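You operate a simulated robot arm through the tools that you are given. There is no shell and no other tool.

Carry out the task below with a simulated robot arm. There is one attempt and no reset: what you move stays moved.

TASK
Zero the counter and wind on 1.3 m of film by the crank.
Fine: free the crank lock to wind and lock it again; leave the brake and the air lever as they are.

Only the result counts: the job must be done as asked and must still hold three seconds after the hand-in. Knocking over, shifting, dropping, spilling or breaking anything else fails it.

THE ROBOT
A 6-joint arm with a two-finger parallel gripper, fixed in place. Base frame: the origin is on the floor under the middle of its stand, x ahead of it, y to its left, z up; the work surface is at about z = 0.72. Units: m, rad, N and s.
With the tool pointing down near the work surface it reaches from about 0.22 to 0.62 m from the base axis. Its first joint turns from -1.152 to 1.152 rad. Payload 2.7 kg.
The tool frame sits at the grasp point between the pads (the TCP): z along the fingers, y along the line on which they close. The tips reach 0.023 m beyond it. The gripper opens to 0.094 m. The fingers are 0.038 m wide and 0.01 m thick; the gripper's body (0.054 by 0.096 m) begins 0.039 m behind the TCP.
Orientation is that of the tool frame in the base frame, as a unit quaternion [x, y, z, w]. With the fingers straight down and closing along the base's y, the tool's x points along the base's -x, its y along +y and its z along -z.

THE INTERFACE
- The arm moves only by the tool arm_command. Its arguments are lists of equal length, an entry for each row: "delta_pos": the shift along the base's x, y, z in m, a list of three; "delta_rot": the turn, a rotation vector about the base's x, y, z in rad, a list of three; "fingers": the finger opening in m, from 0 to 0.094. In form: {"delta_pos": [[dx, dy, dz], ...], "delta_rot": [[ax, ay, az], ...], "fingers": [fingers, ...]}. A call has 1 to 20 rows; each row is the pose to reach, as a shift and turn from the pose commanded when the call began. A row lasts 0.2 s, in which the tool goes at most 0.05 m and 0.15 rad; a call with a longer step from one row to the next is refused whole, and so is a gripper value outside its range. Where a pose cannot be reached the arm comes as near as it can. A force on the tool above 70 N (or 10 N above the force at the start of the call, whichever is more), or a blocked arm, ends the call early, and 0.2 s more pass. Each finger travels about 0.045 m/s and halts on what it meets, pressing with about 24 N; the grip force reading is that of the motor and also rises with nothing between the fingers. The clock runs only during rows and for 0.2 s after the last one: add rows that repeat a pose to give the fingers time. The reply holds the time, the measured pose of the TCP, the force on the tool along the base axes, the opening and the grip force, in the units named above and with some noise, with the torque about the TCP (base axes, N m) and any sound that the robot's microphone picked up.
- Cameras (640 x 400 px; columns grow to the right, rows downward): "scene" is fixed at [0.0428, -0.4144, 1.414]; the picture's right is [0.97, -0.25, 0.00], its down [-0.12, -0.48, -0.87] and it looks along [0.22, 0.84, -0.49] (base axes); focal length 214 px, centre (320, 200). "wrist" rides on the gripper at [0.086, 0.016, -0.075] in the tool frame; the picture's right is [-0.18, 0.98, 0.00], its down [-0.58, -0.11, -0.81] and it looks along [-0.79, -0.15, 0.59] (tool axes); focal length 243 px, centre (320, 200).
- snapshot(camera): a new picture of that camera. No time passes.
- point_at(camera, pixels): there is no depth. For up to 12 entries [column, row, z] of the newest picture of that camera ("zoom" is the newest enlarged one), the place [x, y] in the base frame at which the ray of that pixel passes the height z, good to about 0.002 m. No time passes.
- enlarge(camera, box): a new picture of the part [left, top, right, bottom] of that camera's present view, enlarged. No time passes.
- close_job(): hands the job in; it is judged then, once.

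Unless the task says otherwise, let go and move clear before handing in.

The tools are called after "Request:" as name(argument=value, ...) on one line, values as JSON. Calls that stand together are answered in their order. arm_command: Moves the arm, as the interface text tells. Its arguments: {"type":"object","properties":{"delta_pos":{"type":"array","items":{"type":"array","items":{"type":"number"}}},"delta_rot":{"type":"array","items":{"type":"array","items":{"type":"number"}}},"fingers":{"type":"array","items":{"type":"number"}}},"required":["delta_pos","delta_rot","fingers"]} The other tools are called the same way: snapshot (camera) takes a picture; point_at (camera, pixels) gives the place at which the rays of pixels pass given heights; enlarge (camera, box) takes an enlarged picture of a part of a camera's view; close_job () hands the job in.

At the start:

```text
time: 0.0
tcp_pos: [0.2938, -0.0168, 1.3552]
orientation: [0.001, 1.0, 0.0, 0.001]
ft_force: [-0.2, 0.0, -0.1]
ft_torque: [0.0, -0.01, 0.02]
opening: 0.0939
grasp_force: 0.1
```

scene: 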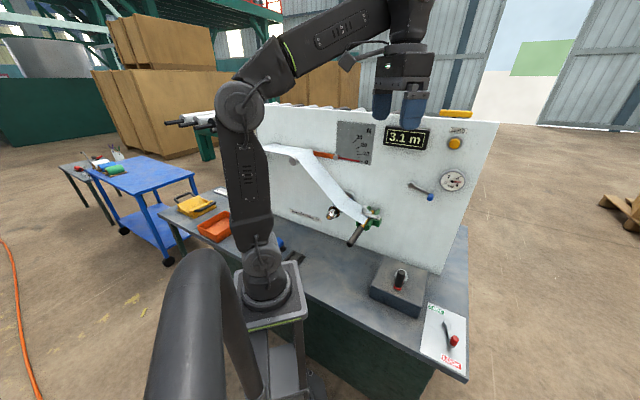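
wrist: 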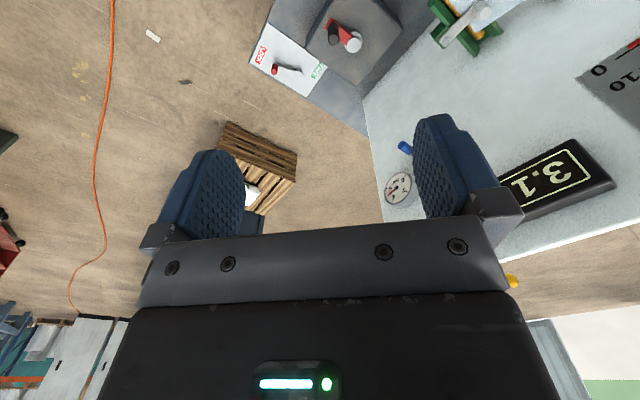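

The scene shows a vertical machine panel with a counter reading "3.1 m" near (405,138), a yellow button near (455,143), an air lever with a gauge near (425,190), a crank near (360,230), and a box with a knob near (400,280). There is also a lever on a white plate near (450,335). I'll enlarge these parts before moving.

Request:
enlarge(camera="scene", box=[380, 90, 500, 210])

Request:
enlarge(camera="scene", box=[300, 170, 420, 260])

Request:
enlarge(camera="scene", box=[350, 240, 480, 380])

Request:
enlarge(camera="scene", box=[240, 90, 400, 240])

```text
3.33 times, centred on (440, 150) of scene
```

zoom: 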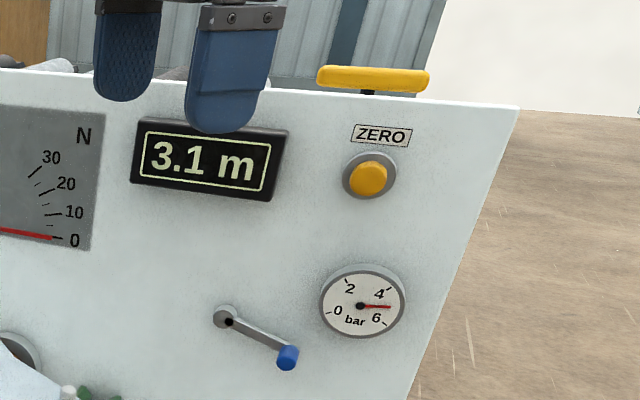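

```text
4.44 times, centred on (360, 215) of scene
```

zoom: 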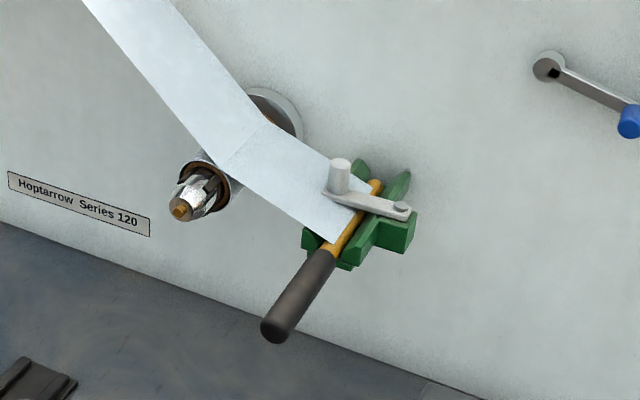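

```text
2.86 times, centred on (415, 310) of scene
```

zoom: 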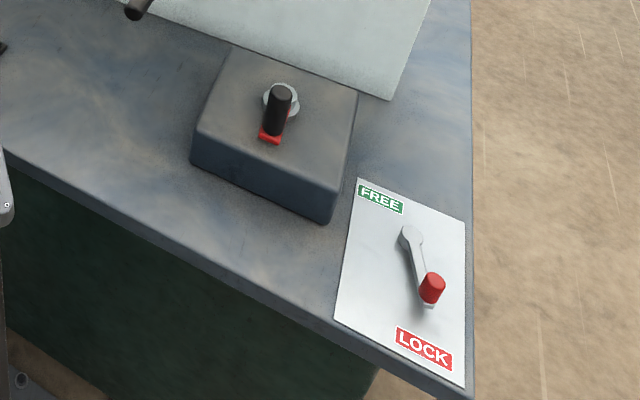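

```text
2.67 times, centred on (320, 165) of scene
```

zoom: 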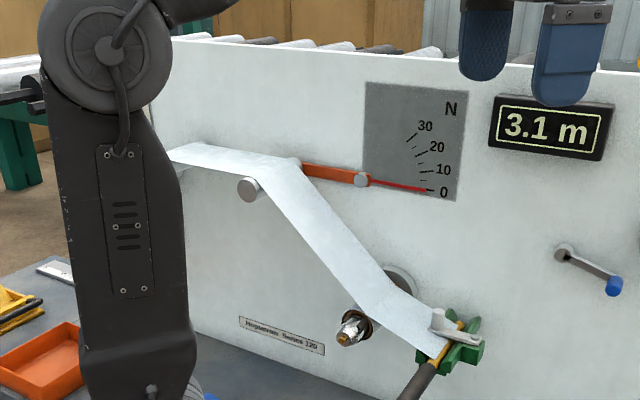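

The enlarged views show a "ZERO" button at scene (455,143) and a FREE/LOCK lever at (447,335) sitting at LOCK. The crank on the box has a red arm and black knob at (400,280), and the film tail is in a green clamp at (372,215). I'll locate these features with rays.

Request:
snapshot(camera="scene")

Request:
point_at(camera="scene", pixels=[[441, 275, 0.72], [300, 232, 0.72], [466, 380, 0.72], [467, 225, 0.72], [392, 320, 0.72], [369, 297, 0.72], [424, 302, 0.72], [394, 258, 0.8], [423, 304, 0.72], [464, 316, 0.72], [418, 352, 0.72], [465, 376, 0.72]])

Request:
point_at(camera="scene", pixels=[[443, 321, 0.74], [453, 341, 0.75], [453, 341, 0.77], [400, 275, 0.8], [400, 275, 0.82], [400, 271, 0.84], [396, 289, 0.8], [401, 271, 0.8]])

```text
taken
```

scene: 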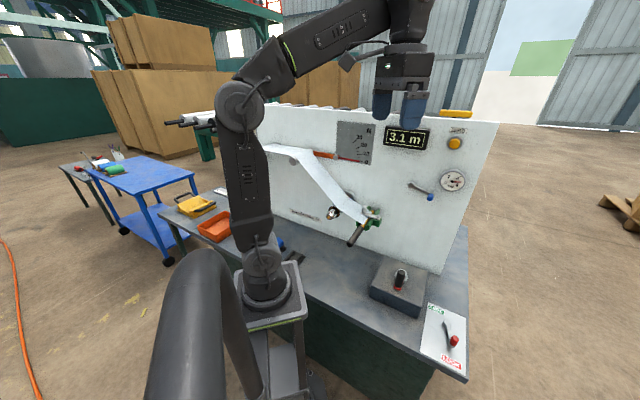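

```text
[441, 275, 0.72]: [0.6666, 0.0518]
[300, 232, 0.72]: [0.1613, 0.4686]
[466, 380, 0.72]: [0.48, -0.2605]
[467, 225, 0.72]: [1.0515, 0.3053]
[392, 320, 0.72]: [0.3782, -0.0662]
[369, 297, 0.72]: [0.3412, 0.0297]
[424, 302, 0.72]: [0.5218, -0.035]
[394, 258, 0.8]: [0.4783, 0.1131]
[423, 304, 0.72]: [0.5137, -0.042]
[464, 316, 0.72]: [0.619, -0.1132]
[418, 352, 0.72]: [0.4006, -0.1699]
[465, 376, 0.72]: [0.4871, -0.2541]
```

```text
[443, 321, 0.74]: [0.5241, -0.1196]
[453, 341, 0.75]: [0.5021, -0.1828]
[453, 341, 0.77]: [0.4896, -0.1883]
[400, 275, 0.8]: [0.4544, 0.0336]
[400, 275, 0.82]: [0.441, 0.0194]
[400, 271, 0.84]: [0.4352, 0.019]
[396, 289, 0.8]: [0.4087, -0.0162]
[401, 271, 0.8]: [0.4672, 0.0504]
```

The panel base runs from about (0.16,0.47) to (0.67,0.05), so the machine is rotated about -39° in the base frame. I'll use the wrist camera to look closely at the crank and lock before moving.

Request:
enlarge(camera="wrist", box=[240, 0, 420, 110])

Request:
enlarge(camera="wrist", box=[380, 0, 640, 220])

```text
3.56 times, centred on (330, 55) of wrist
```

zoom: 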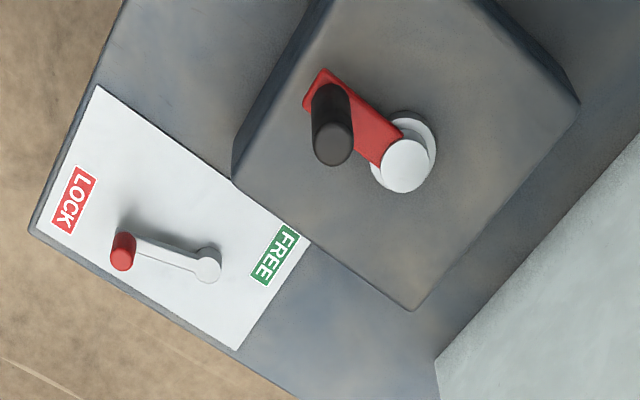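

```text
1.82 times, centred on (510, 110) of wrist
```

zoom: 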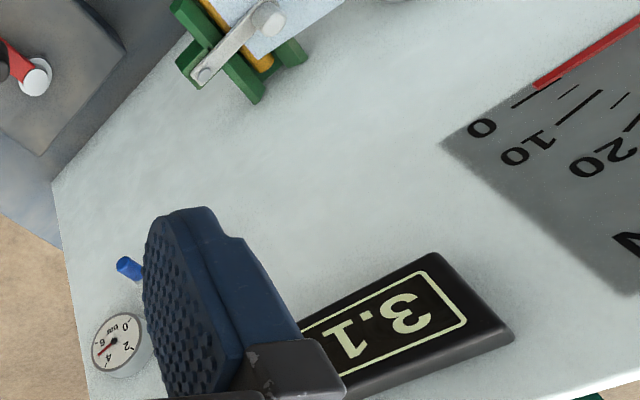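

The wrist zoom shows a vertical-axis crank: white hub cap, red arm and black knob at wrist (333,37). The lock lever has a red knob near LOCK at (274,70). Next I'll turn the tool toward the panel and lower it a bit to inspect the film path and clamp.

Request:
arm_command(delta_pos=[[0, 0.02, -0.03], [-0.01, 0.04, -0.06], [-0.02, 0.06, -0.09], [-0.03, 0.08, -0.12], [-0.035, 0.1, -0.15], [-0.04, 0.117, -0.18]], delta_rot=[[0, 0, 0.147], [0, 0, 0.293], [0, 0, 0.44], [0, 0, 0.587], [0, 0, 0.733], [0, 0, 0.88]], fingers=[0.094, 0.094, 0.094, 0.094, 0.094, 0.094])

Request:
snapshot(camera="wrist")

Request:
snapshot(camera="scene")

```text
time: 1.4
tcp_pos: [0.2533, 0.1008, 1.1733]
orientation: [-0.427, 0.904, 0.0, 0.002]
ft_force: [0.6, -0.6, 0.3]
ft_torque: [0.03, 0.01, -0.02]
opening: 0.0937
grasp_force: 0.0
```

```text
taken
```

wrist: 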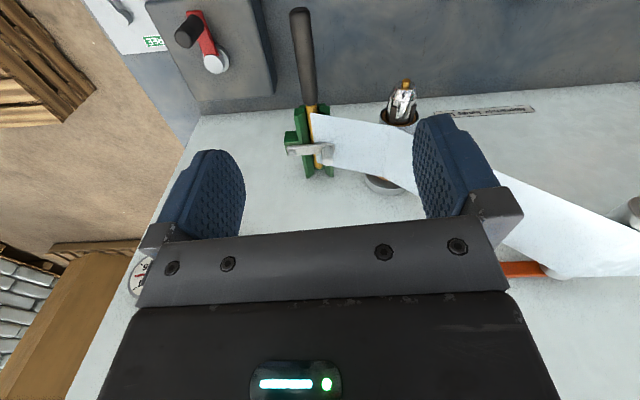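

```text
taken
```

scene: 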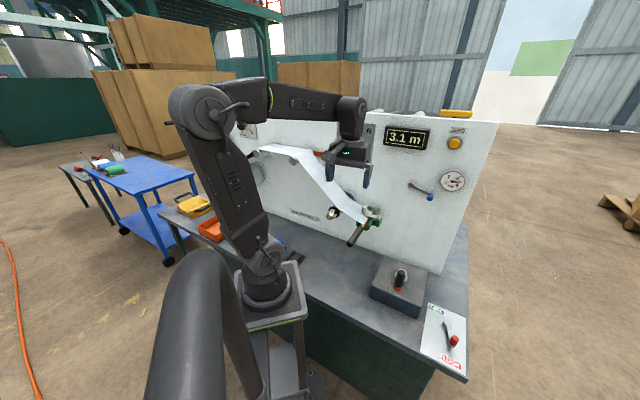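

Request:
enlarge(camera="wrist", box=[260, 60, 460, 200])

Request:
enlarge(camera="scene", box=[300, 180, 400, 260])

Request:
enlarge(camera="scene", box=[225, 100, 385, 200])

```text
2.86 times, centred on (360, 130) of wrist
```

zoom: 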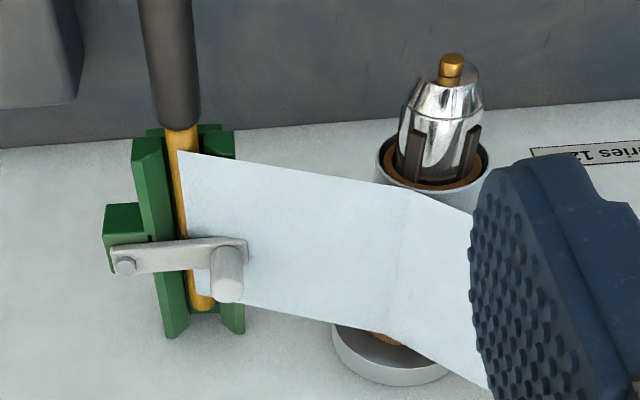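

```text
5.00 times, centred on (350, 220) of scene
```

zoom: 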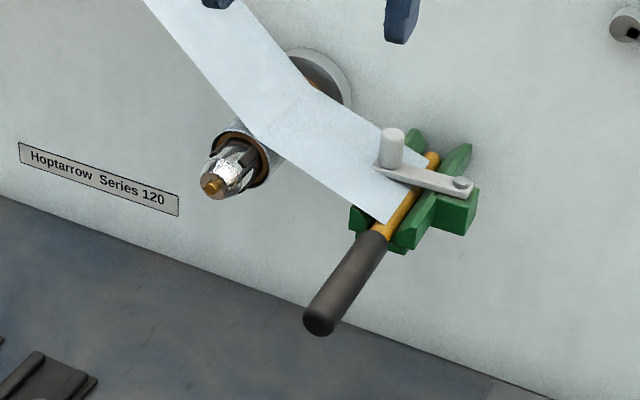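

```text
4.00 times, centred on (305, 150) of scene
```

zoom: 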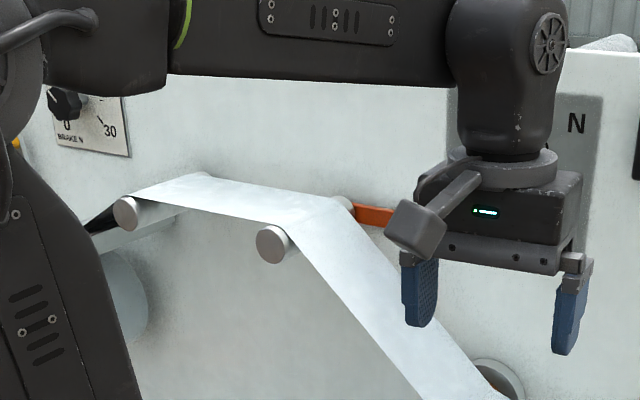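

The film's end is held at a gold rod with a dark handle in a green cradle at scene (372,218). It passes over the core on the chuck at (335,213), and a "BRAKE N" knob shows at (241,127). I'll look at the core and cradle more closely before touching anything.

Request:
enlarge(camera="scene", box=[320, 180, 360, 226])

Request:
enlarge(camera="scene", box=[350, 195, 390, 230])

Request:
enlarge(camera="wrist", box=[360, 70, 430, 200])

Request:
enlarge(camera="wrist", box=[270, 90, 350, 190])

```text
8.70 times, centred on (340, 203) of scene
```

zoom: 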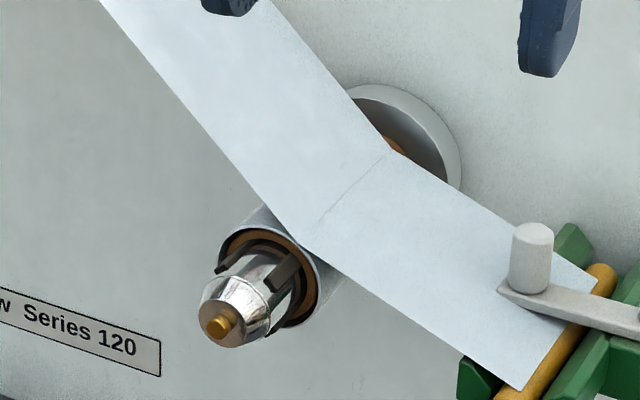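

```text
11.43 times, centred on (370, 212) of scene
```

zoom: 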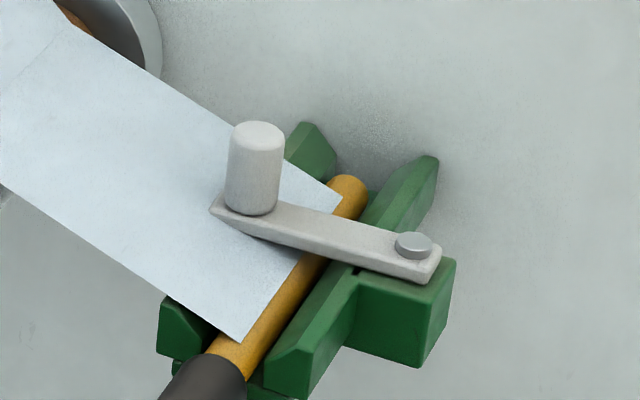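

```text
3.08 times, centred on (395, 135) of wrist
```

zoom: 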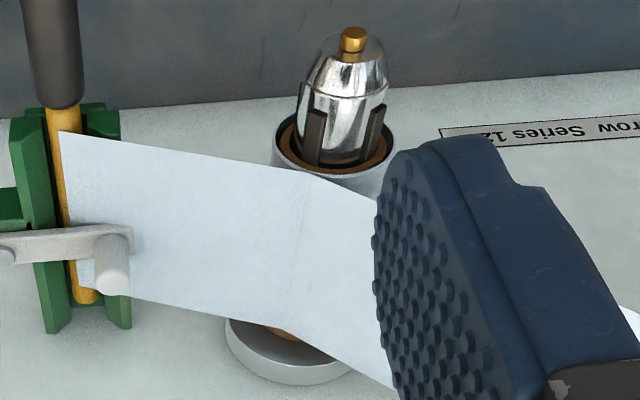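

```text
4.00 times, centred on (310, 140) of wrist
```

zoom: 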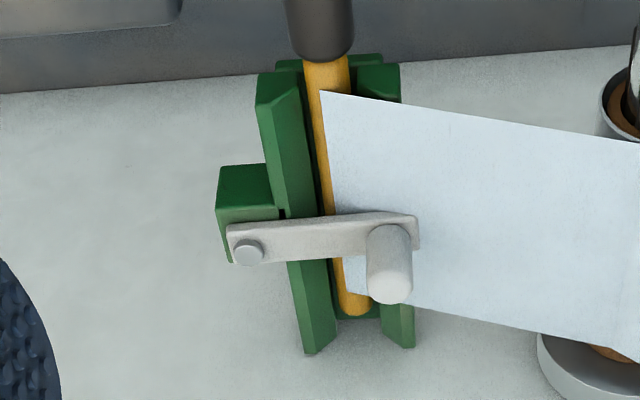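

The film's tangent lies on the core, and the core already shows a light wrapped layer. The rod is parked and latched, so I'll leave it. I'll tilt the tool toward the panel, which lets the wrist camera look straight at it, to check the core, the brake and the ZERO button.

Request:
arm_command(delta_pos=[[0.01, -0.02, 0.01], [0.02, -0.04, 0.02], [0.03, -0.05, 0.02], [0.04, -0.06, 0.02], [0.04, -0.06, 0.02], [0.04, -0.06, 0.02]], delta_rot=[[0.1, -0.083, 0], [0.2, -0.166, 0], [0.3, -0.249, 0], [0.4, -0.33, 0], [0.5, -0.412, 0], [0.6, -0.495, 0]], fingers=[0.08, 0.06, 0.04, 0.02, 0.0, 0.0])

Request:
snapshot(camera="wrist")

Request:
snapshot(camera="scene")

```text
time: 2.8
tcp_pos: [0.2929, 0.0413, 1.1943]
orientation: [-0.395, 0.836, 0.162, 0.345]
ft_force: [0.1, -0.3, -0.3]
ft_torque: [0.02, 0.01, 0.0]
opening: 0.0
grasp_force: 24.9
```

```text
taken
```

wrist: 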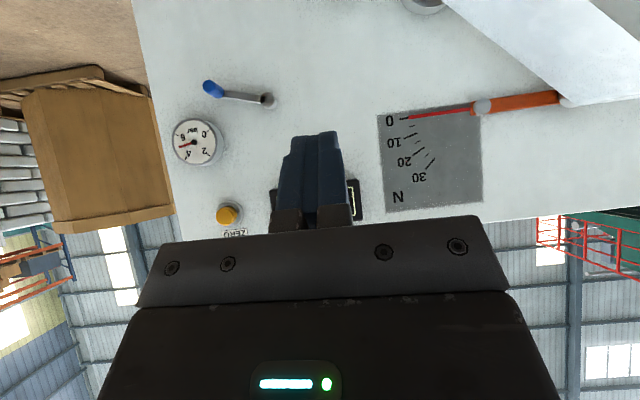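

```text
taken
```

scene: 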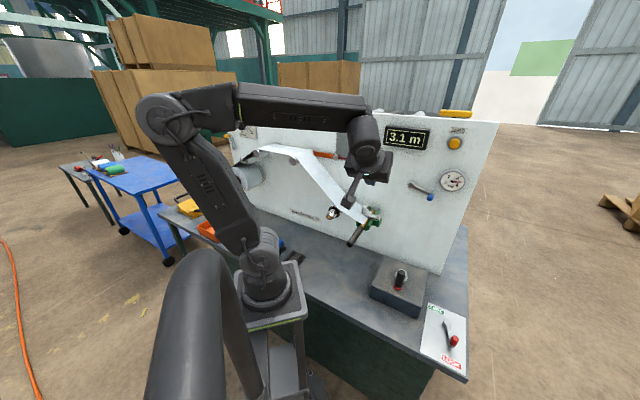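

The wrist view shows the ZERO button at (228,214), the gauge at about 5 bar, and the air lever at (240,95). I'll triangulate the button from both cameras.

Request:
point_at(camera="wrist", pixels=[[228, 214, 1.23], [228, 214, 1.25], [228, 214, 1.27], [266, 100, 1.15], [211, 88, 1.15], [193, 142, 1.2]])

Request:
point_at(camera="scene", pixels=[[455, 143, 1.23], [455, 143, 1.25], [455, 143, 1.27]])

Request:
enlarge(camera="wrist", box=[170, 180, 270, 250])

Request:
enlarge(camera="scene", box=[225, 115, 265, 185])

```text
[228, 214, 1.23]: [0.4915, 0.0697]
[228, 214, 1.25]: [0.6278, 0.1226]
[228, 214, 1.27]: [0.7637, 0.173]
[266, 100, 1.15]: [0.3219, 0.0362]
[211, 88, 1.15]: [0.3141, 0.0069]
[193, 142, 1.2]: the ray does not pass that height
```

```text
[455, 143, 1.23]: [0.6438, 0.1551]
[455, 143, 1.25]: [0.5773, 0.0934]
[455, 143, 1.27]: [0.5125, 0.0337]
```

```text
5.71 times, centred on (220, 215) of wrist
```

zoom: 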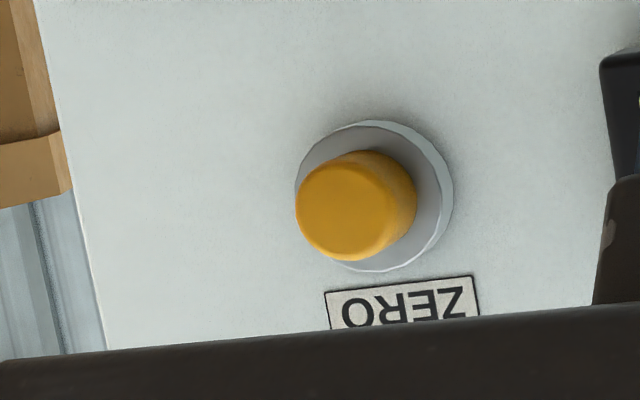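

```text
5.71 times, centred on (245, 150) of scene
```

zoom: 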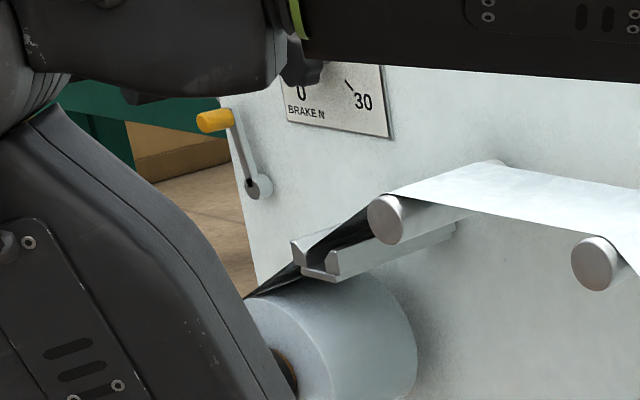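

The scene zoom also shows the supply side at left: a roll, a U-guide, and a yellow-knobbed lever. I'll refine the button-face position and the panel plane with matching points.

Request:
point_at(camera="wrist", pixels=[[224, 217.3, 1.23], [224, 217.3, 1.25], [388, 211, 1.23], [388, 211, 1.25], [482, 108, 1.15], [482, 108, 1.1], [376, 117, 1.15], [376, 117, 1.1]])

Request:
point_at(camera="scene", pixels=[[454.4, 144.3, 1.23], [454.4, 144.3, 1.25], [375.1, 123.8, 1.23], [375.1, 123.8, 1.25], [371.3, 166.5, 1.15], [371.3, 166.5, 1.1]])

```text
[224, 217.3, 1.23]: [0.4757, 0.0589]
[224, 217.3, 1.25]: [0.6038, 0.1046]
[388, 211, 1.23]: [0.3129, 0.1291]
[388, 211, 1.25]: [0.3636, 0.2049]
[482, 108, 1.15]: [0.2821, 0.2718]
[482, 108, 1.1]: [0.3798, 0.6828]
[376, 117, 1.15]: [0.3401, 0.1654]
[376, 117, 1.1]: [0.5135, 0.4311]
```

```text
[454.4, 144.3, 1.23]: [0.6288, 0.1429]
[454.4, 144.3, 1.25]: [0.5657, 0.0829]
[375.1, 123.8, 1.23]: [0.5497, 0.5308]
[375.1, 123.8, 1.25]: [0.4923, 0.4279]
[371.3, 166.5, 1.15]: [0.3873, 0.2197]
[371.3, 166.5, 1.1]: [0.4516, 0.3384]
```

The button face sits at about (0.578, 0.095, 1.246), roughly 23 mm proud of the panel plane at n·p≈0.466. I'll move to a point about 4 cm in front of it with the fingers closed.

Request:
arm_command(delta_pos=[[0.035, 0, 0.02], [0.07, 0, 0.04], [0.105, 0, 0.053], [0.14, 0, 0.053], [0.175, 0, 0.053], [0.21, 0, 0.053], [0.24, 0.001, 0.053], [0.24, 0.001, 0.053]], delta_rot=[[0, 0, 0], [0, 0, 0], [0, 0, 0], [0, 0, 0], [0, 0, 0], [0, 0, 0], [0, 0, 0], [0, 0, 0]], fingers=[0, 0, 0, 0, 0, 0, 0, 0])

Request:
snapshot(camera="wrist")

Request:
snapshot(camera="scene")

```text
time: 4.6
tcp_pos: [0.5328, 0.041, 1.2491]
orientation: [-0.394, 0.837, 0.162, 0.344]
ft_force: [0.6, 0.0, -0.5]
ft_torque: [0.02, 0.01, -0.02]
opening: 0.0
grasp_force: 23.9
```

```text
taken
```

wrist: 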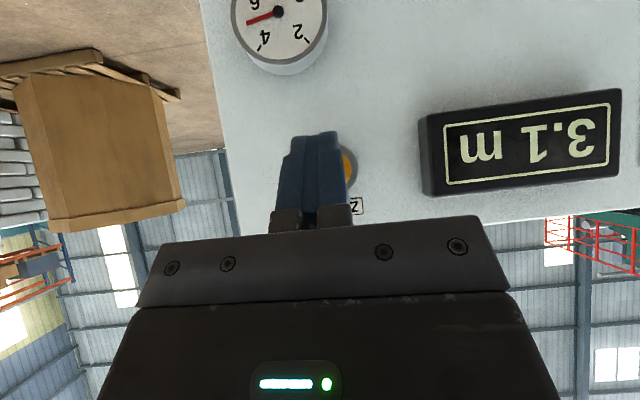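

```text
taken
```

scene: 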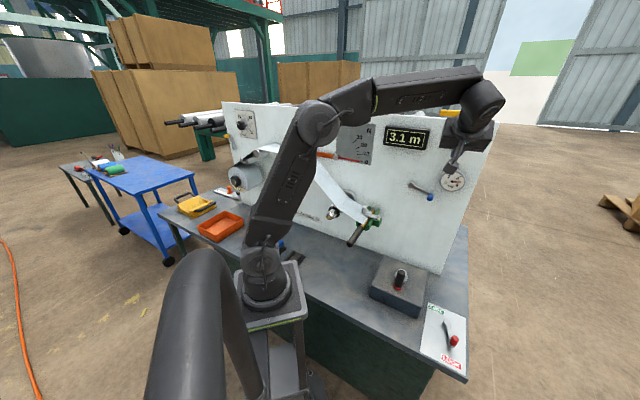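

The fingers are now in front of the button, and the left side of the panel is unobstructed at scene (215-330,100-200). I'll take a look there before pressing.

Request:
enlarge(camera="scene", box=[210, 90, 310, 210])

Request:
enlarge(camera="scene", box=[225, 105, 265, 145])

Request:
enlarge(camera="scene", box=[420, 100, 500, 200])

Request:
enlarge(camera="scene", box=[165, 150, 300, 260])

```text
3.33 times, centred on (260, 150) of scene
```

zoom: 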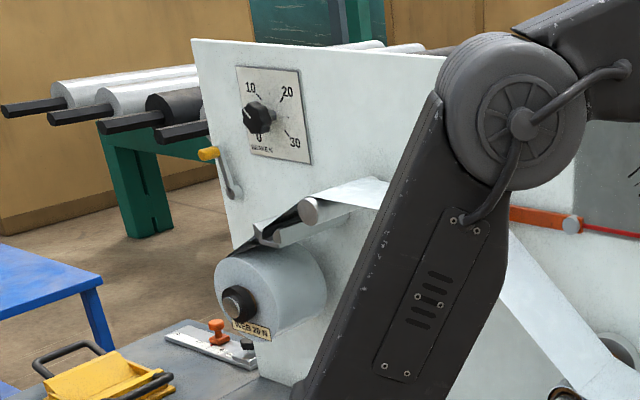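

```text
10.00 times, centred on (245, 125) of scene
```

zoom: 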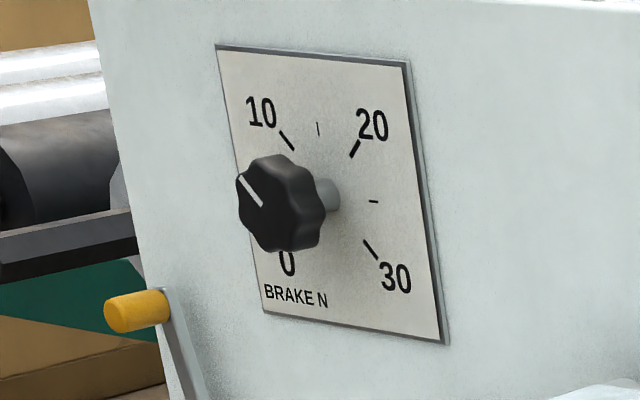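

```text
4.00 times, centred on (460, 150) of scene
```

zoom: 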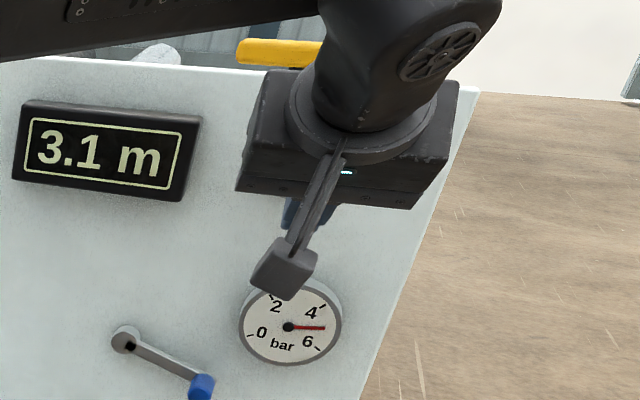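

```text
3.64 times, centred on (232, 205) of scene
```

zoom: 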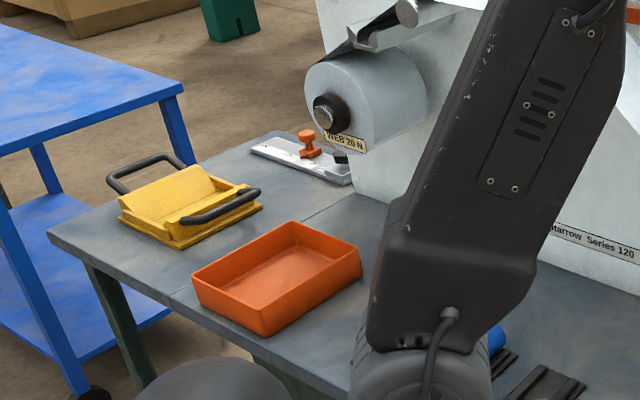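

The brake is at about 6 N, the supply roll is labelled "WEB 20 N", and the counter still reads 3.1 m. Now I'll press the ZERO button by moving about 46 mm along the panel normal, then back off.

Request:
arm_command(delta_pos=[[0.0127, 0.0154, 0], [0.0216, 0.0262, 0], [0.0254, 0.0309, 0], [0.0273, 0.0332, 0], [0.0292, 0.0355, 0]], delta_rot=[[0, 0, 0], [0, 0, 0], [0, 0, 0], [0, 0, 0], [0, 0, 0]], fingers=[0, 0, 0, 0, 0])

Request:
snapshot(camera="wrist")

Request:
enlarge(camera="scene", box=[380, 100, 500, 200])

```text
time: 5.8
tcp_pos: [0.5618, 0.0756, 1.249]
orientation: [-0.394, 0.838, 0.161, 0.342]
ft_force: [-7.8, -6.5, 1.0]
ft_torque: [-0.05, 0.04, 0.01]
opening: 0.0
grasp_force: 24.0
heard: click
```

```text
taken
```

wrist: 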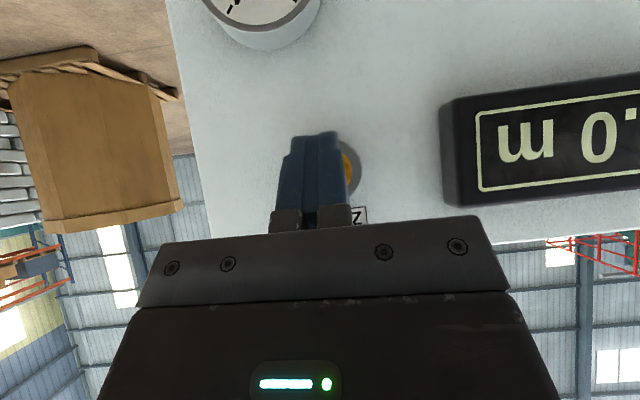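

```text
4.00 times, centred on (440, 150) of scene
```

zoom: 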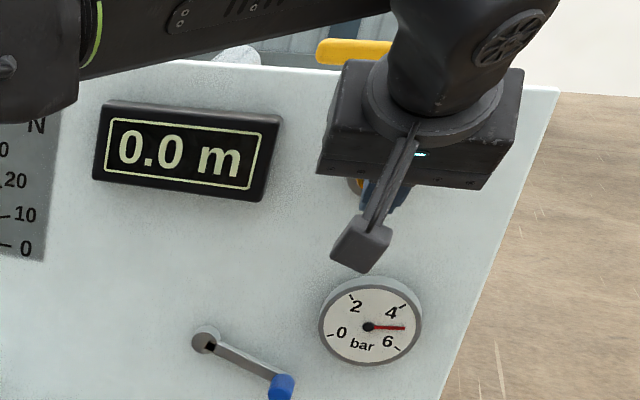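

The counter reads 0.0 m and a click was heard, so the zeroing worked. I'll back off the button, bring the tool upright again and go look at the core.

Request:
arm_command(delta_pos=[[-0.025, -0.031, 0], [-0.05, -0.062, 0], [-0.07, -0.085, 0], [-0.105, -0.068, -0.01], [-0.14, -0.05, -0.02], [-0.175, -0.033, -0.04], [-0.21, -0.015, -0.06], [-0.245, 0.002, -0.08], [-0.28, 0.02, -0.1], [-0.3, 0.03, -0.11]], delta_rot=[[0, 0, 0], [0, 0, 0], [-0.1, 0.083, 0], [-0.2, 0.166, 0], [-0.3, 0.249, 0], [-0.4, 0.33, 0], [-0.5, 0.412, 0], [-0.6, 0.495, 0], [-0.6, 0.495, 0], [-0.6, 0.495, 0]], fingers=[0, 0, 0, 0, 0, 0, 0, 0, 0, 0])

Request:
arm_command(delta_pos=[[0, 0, 0], [0, 0, 0], [0, 0, 0], [0, 0, 0], [0, 0, 0], [0, 0, 0], [0, 0, 0], [0, 0, 0]], delta_rot=[[0, 0, 0.14], [0, 0, 0.28], [0, 0, 0.42], [0, 0, 0.56], [0, 0, 0.7], [0, 0, 0.84], [0, 0, 0.98], [0, 0, 1.07]], fingers=[0, 0, 0, 0, 0, 0, 0, 0])

Request:
snapshot(camera="wrist")

Request:
snapshot(camera="scene")

```text
time: 8.0
tcp_pos: [0.2623, 0.1074, 1.1362]
orientation: [-0.427, 0.904, -0.001, 0.001]
ft_force: [0.4, -0.5, 0.0]
ft_torque: [-0.02, -0.01, 0.03]
opening: 0.0
grasp_force: 24.4
```

```text
time: 9.8
tcp_pos: [0.2617, 0.1069, 1.1378]
orientation: [0.829, -0.56, -0.001, 0.0]
ft_force: [0.2, -0.3, 0.3]
ft_torque: [0.0, 0.01, 0.03]
opening: 0.0
grasp_force: 23.6
```

```text
taken
```

wrist: 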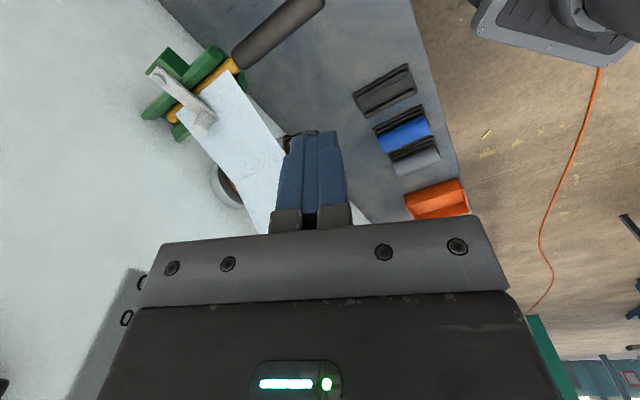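

```text
taken
```

scene: 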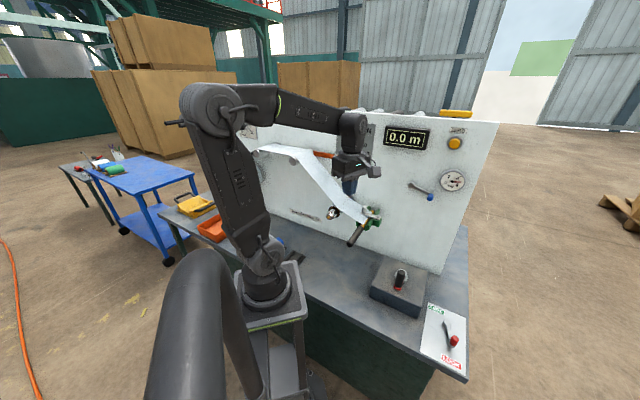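

The counter holds at 0.0 m. The closed fingers block the core at wrist (290,140), so I'll zoom in around the cradle, core and table items.

Request:
enlarge(camera="wrist", box=[130, 20, 330, 240])

Request:
enlarge(camera="wrist", box=[330, 40, 490, 230])

```text
1.82 times, centred on (230, 130) of wrist
```

zoom: 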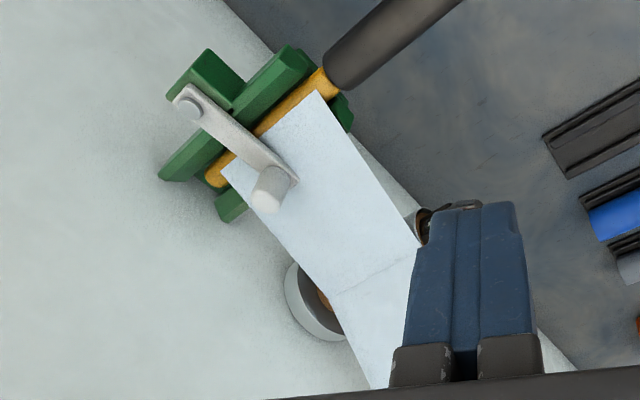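

```text
2.11 times, centred on (410, 135) of wrist
```

zoom: 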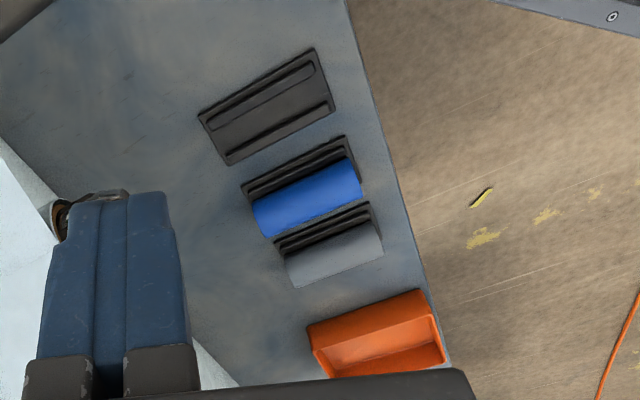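

The bare gray core matches the spare cores in the table cradles at (420,130), and the film is already threaded to the latched rod. Next is the lock lever, so I'll move over toward it with the tool pointing straight down at zero yaw.

Request:
arm_command(delta_pos=[[0.01, -0.017, 0], [0.02, -0.034, 0], [0.03, -0.05, 0], [0.04, -0.067, 0], [0.05, -0.084, -0.01], [0.06, -0.1, -0.02], [0.07, -0.117, -0.03], [0.08, -0.134, -0.04], [0.09, -0.15, -0.055], [0.1, -0.167, -0.07], [0.11, -0.184, -0.08], [0.12, -0.2, -0.09], [0.13, -0.217, -0.1], [0.138, -0.227, -0.11]], delta_rot=[[0, 0, -0.14], [0, 0, -0.28], [0, 0, -0.42], [0, 0, -0.56], [0, 0, -0.7], [0, 0, -0.84], [0, 0, -0.98], [0, 0, -1.12], [0, 0, -1.26], [0, 0, -1.4], [0, 0, -1.54], [0, 0, -1.68], [0, 0, -1.82], [0, 0, -1.95]], fingers=[0, 0, 0, 0, 0, 0, 0, 0, 0, 0, 0, 0, 0, 0])

Request:
snapshot(camera="wrist")

Request:
snapshot(camera="scene")

```text
time: 12.8
tcp_pos: [0.401, -0.1192, 1.0277]
orientation: [0.001, 1.0, 0.0, 0.001]
ft_force: [1.0, 0.4, 0.4]
ft_torque: [-0.01, 0.0, 0.01]
opening: 0.0001
grasp_force: 24.2
```

```text
taken
```

wrist: 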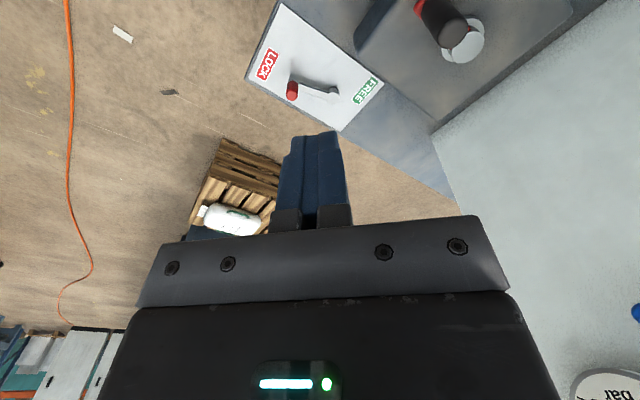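

```text
taken
```

scene: 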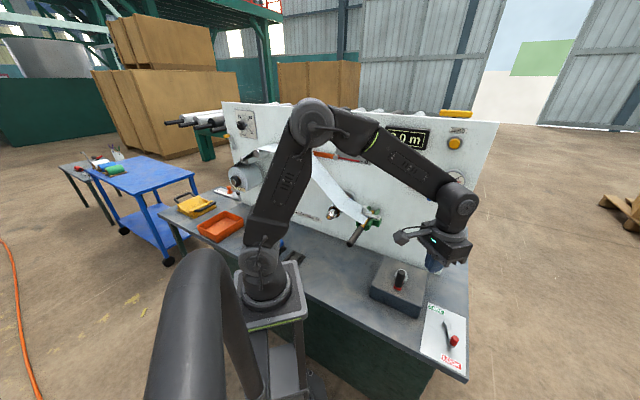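

Request:
enlarge(camera="wrist", box=[240, 0, 420, 140])

Request:
enlarge(camera="wrist", box=[380, 0, 520, 90])

Request:
enlarge(camera="scene", box=[360, 250, 480, 385])

Request:
enlarge(camera="scene", box=[215, 120, 325, 200])

```text
2.86 times, centred on (330, 70) of wrist
```

zoom: 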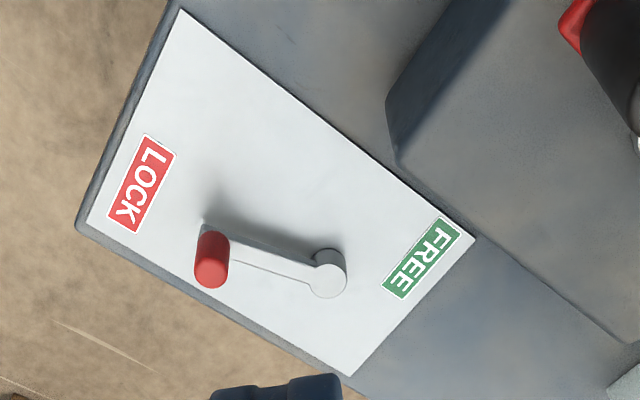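

```text
4.44 times, centred on (450, 45) of wrist
```

zoom: 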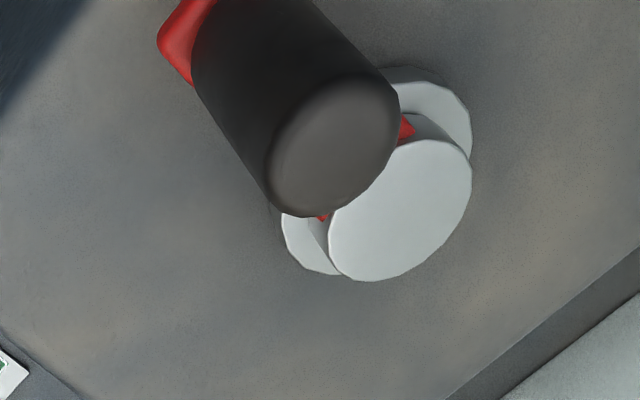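

```text
2.96 times, centred on (420, 318) of scene
```

zoom: 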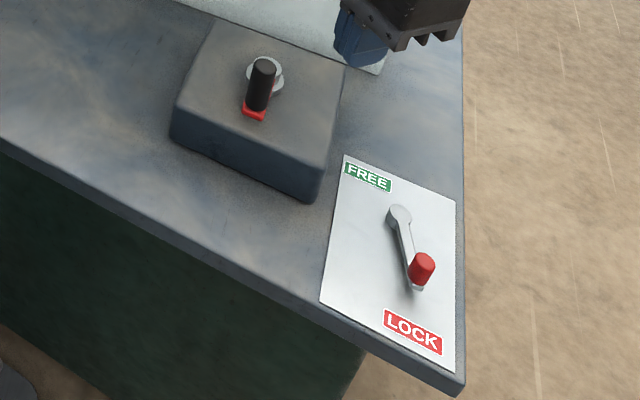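

```text
5.00 times, centred on (270, 160) of scene
```

zoom: 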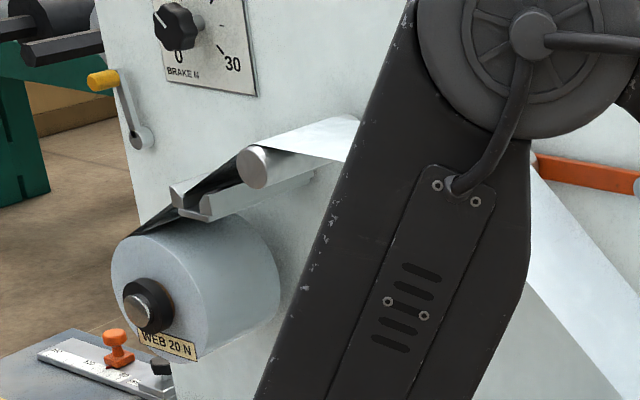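

The lever at wrist (292,95) points toward LOCK, with its pivot at (333,96) and FREE at (366,90). I'll triangulate the pivot, lever knob, crank knob and hub using both cameras.

Request:
point_at(camera="wrist", pixels=[[332.8, 96.2, 0.72], [332.8, 96.2, 0.75], [291.9, 95.2, 0.75], [291.9, 95.2, 0.78], [292.2, 83.3, 0.75], [365.7, 89.9, 0.72], [267.3, 64.4, 0.72], [452.7, 32.6, 0.82], [452.7, 32.6, 0.86], [468, 47.3, 0.8], [468, 47.3, 0.84]])

Request:
point_at(camera="scene", pixels=[[446.4, 323.1, 0.72], [446.4, 323.1, 0.75], [455.5, 338.9, 0.75], [455.5, 338.9, 0.78], [452.8, 346.7, 0.75], [451.1, 362.6, 0.72], [435.9, 310.2, 0.72], [400.7, 273.1, 0.82], [400.7, 273.1, 0.86], [401.8, 276.8, 0.8], [398.4, 286.2, 0.8]])

```text
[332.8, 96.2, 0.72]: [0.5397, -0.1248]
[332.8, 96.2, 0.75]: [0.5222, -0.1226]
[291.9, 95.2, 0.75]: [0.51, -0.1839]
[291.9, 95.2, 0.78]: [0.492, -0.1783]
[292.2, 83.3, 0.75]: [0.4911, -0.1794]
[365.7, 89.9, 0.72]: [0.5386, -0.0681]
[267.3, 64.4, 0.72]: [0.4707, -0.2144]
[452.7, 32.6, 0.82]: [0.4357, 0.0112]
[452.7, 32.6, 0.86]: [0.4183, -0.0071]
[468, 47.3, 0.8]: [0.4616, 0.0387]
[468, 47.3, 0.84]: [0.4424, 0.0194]
```

```text
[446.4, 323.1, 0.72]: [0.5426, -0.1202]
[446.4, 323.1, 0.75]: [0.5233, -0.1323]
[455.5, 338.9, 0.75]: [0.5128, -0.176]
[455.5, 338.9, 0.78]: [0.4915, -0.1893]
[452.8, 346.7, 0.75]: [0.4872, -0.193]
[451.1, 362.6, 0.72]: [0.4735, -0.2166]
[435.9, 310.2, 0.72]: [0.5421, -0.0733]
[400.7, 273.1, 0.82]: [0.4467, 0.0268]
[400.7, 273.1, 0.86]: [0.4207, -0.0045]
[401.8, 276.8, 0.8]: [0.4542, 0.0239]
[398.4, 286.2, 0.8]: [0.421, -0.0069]
```

The knob top sits at about (0.503,-0.182,0.7625), its pivot at (0.534,-0.124,0.73), and the lever is ~65 mm long pointing at 241.7°. I'll move above the lever knob with the fingers set to close across the lever.

Request:
arm_command(delta_pos=[[0.013, -0.008, -0.02], [0.026, -0.016, -0.04], [0.039, -0.024, -0.06], [0.052, -0.032, -0.08], [0.065, -0.04, -0.1], [0.078, -0.048, -0.12], [0.091, -0.055, -0.14], [0.102, -0.0612, -0.16], [0.102, -0.0612, -0.16]], delta_rot=[[0, 0, 0.135], [0, 0, 0.27], [0, 0, 0.405], [0, 0, 0.54], [0, 0, 0.675], [0, 0, 0.81], [0, 0, 0.945], [0, 0, 1.077], [0, 0, 1.077]], fingers=[0.05, 0.05, 0.05, 0.05, 0.05, 0.05, 0.05, 0.05, 0.05])

Request:
snapshot(camera="wrist")

Request:
enlarge(camera="scene", box=[360, 250, 490, 385])

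```text
time: 14.8
tcp_pos: [0.5008, -0.1811, 0.8677]
orientation: [-0.513, 0.858, 0.001, 0.001]
ft_force: [-0.4, -0.7, 0.0]
ft_torque: [0.01, 0.01, 0.03]
opening: 0.05
grasp_force: 0.1
```

```text
taken
```

wrist: 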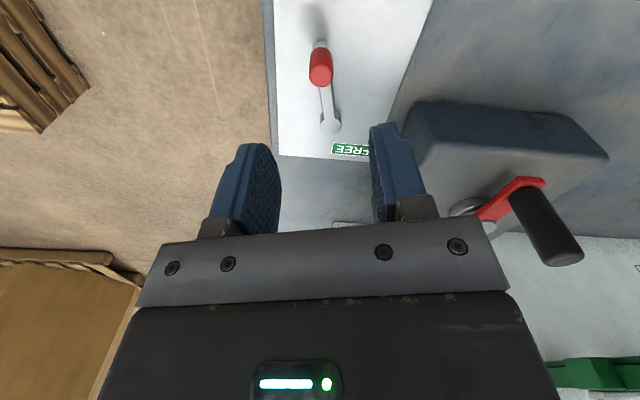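

```text
2.96 times, centred on (425, 318) of scene
```

zoom: 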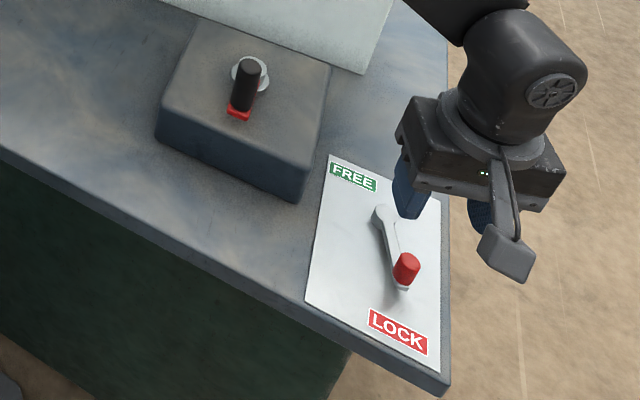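

The lever knob is centred at wrist column 320, in line with the tool axis. I'll zoom to refine its position and the crank geometry at (470-580,180-260).

Request:
enlarge(camera="wrist", box=[270, 20, 390, 150])

Request:
enlarge(camera="wrist", box=[430, 150, 610, 280])

Request:
point_at(camera="wrist", pixels=[[320, 75, 0.7625], [320, 80, 0.7625], [331, 125, 0.73], [331, 125, 0.735], [566, 257, 0.88], [566, 257, 0.86], [522, 195, 0.84], [522, 195, 0.82], [530, 185, 0.83], [470, 205, 0.83], [470, 205, 0.82]])

```text
3.08 times, centred on (330, 85) of wrist
```

zoom: 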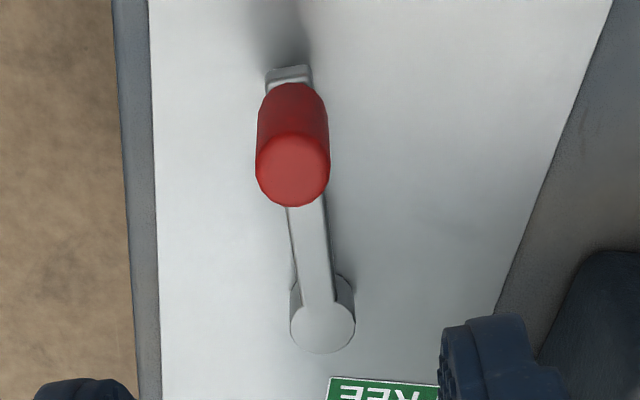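

```text
3.08 times, centred on (520, 215) of wrist
```

zoom: 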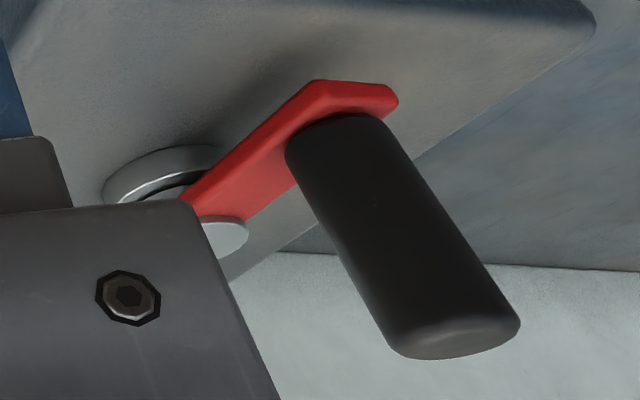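

```text
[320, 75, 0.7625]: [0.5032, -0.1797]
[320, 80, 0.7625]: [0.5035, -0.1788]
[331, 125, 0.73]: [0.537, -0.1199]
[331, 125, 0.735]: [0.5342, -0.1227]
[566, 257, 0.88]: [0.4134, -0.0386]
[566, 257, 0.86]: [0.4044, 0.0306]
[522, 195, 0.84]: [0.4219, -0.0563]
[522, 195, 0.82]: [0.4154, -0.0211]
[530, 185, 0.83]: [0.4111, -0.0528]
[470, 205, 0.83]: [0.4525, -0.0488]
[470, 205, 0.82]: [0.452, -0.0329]
```

The knob is about 20 mm wide at (0.503,-0.180), right under the TCP. I'll lower until the tips are near z=0.735 and close on it.

Request:
arm_command(delta_pos=[[0.0005, 0.001, -0.04], [0.001, 0.0015, -0.08], [0.001, 0.0015, -0.11], [0.001, 0.0015, -0.11], [0.001, 0.0015, -0.11], [0.001, 0.0015, -0.11], [0.001, 0.0015, -0.11]], delta_rot=[[0, 0, 0], [0, 0, 0], [0, 0, 0], [0, 0, 0], [0, 0, 0], [0, 0, 0], [0, 0, 0]], fingers=[0.05, 0.05, 0.05, 0.05, 0.012, 0.012, 0.012])

Request:
snapshot(camera="wrist")

Request:
enlarge(camera="scene", box=[360, 250, 490, 385])

```text
time: 16.4
tcp_pos: [0.5015, -0.1794, 0.7577]
orientation: [-0.514, 0.858, 0.002, -0.001]
ft_force: [-10.7, 4.9, 3.3]
ft_torque: [-0.1, -0.33, 0.13]
opening: 0.0175
grasp_force: 44.9
```

```text
taken
```

wrist: 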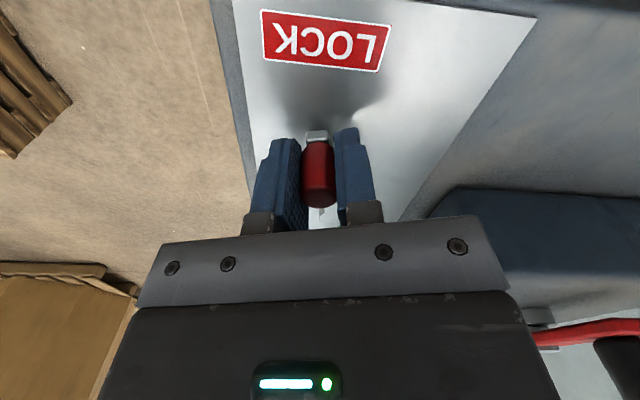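

```text
2.96 times, centred on (425, 318) of scene
```

zoom: 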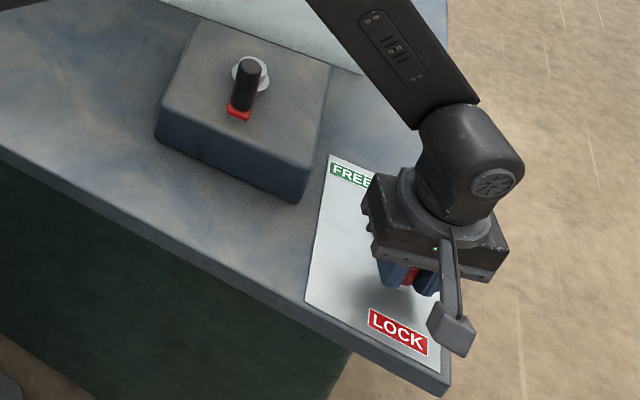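

The fingers hold the knob at a 17.5 mm opening. I'll swing the lever about 20° clockwise as seen from above, away from LOCK, following the arc about its pivot, and check how it responds.

Request:
arm_command(delta_pos=[[-0.0064, 0.0041, 0], [-0.0123, 0.0089, 0], [-0.0176, 0.0144, 0]], delta_rot=[[0, 0, -0.117], [0, 0, -0.233], [0, 0, -0.349]], fingers=[0.012, 0.012, 0.012])

Request:
snapshot(camera="wrist")

```text
time: 17.2
tcp_pos: [0.4844, -0.1658, 0.7572]
orientation: [-0.355, 0.935, 0.0, 0.001]
ft_force: [1.0, -4.4, -13.4]
ft_torque: [0.58, 0.03, -0.25]
opening: 0.0178
grasp_force: 45.3
```

```text
taken
```

wrist: 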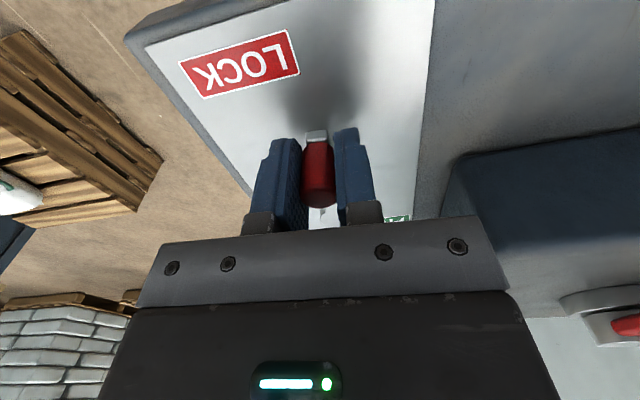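

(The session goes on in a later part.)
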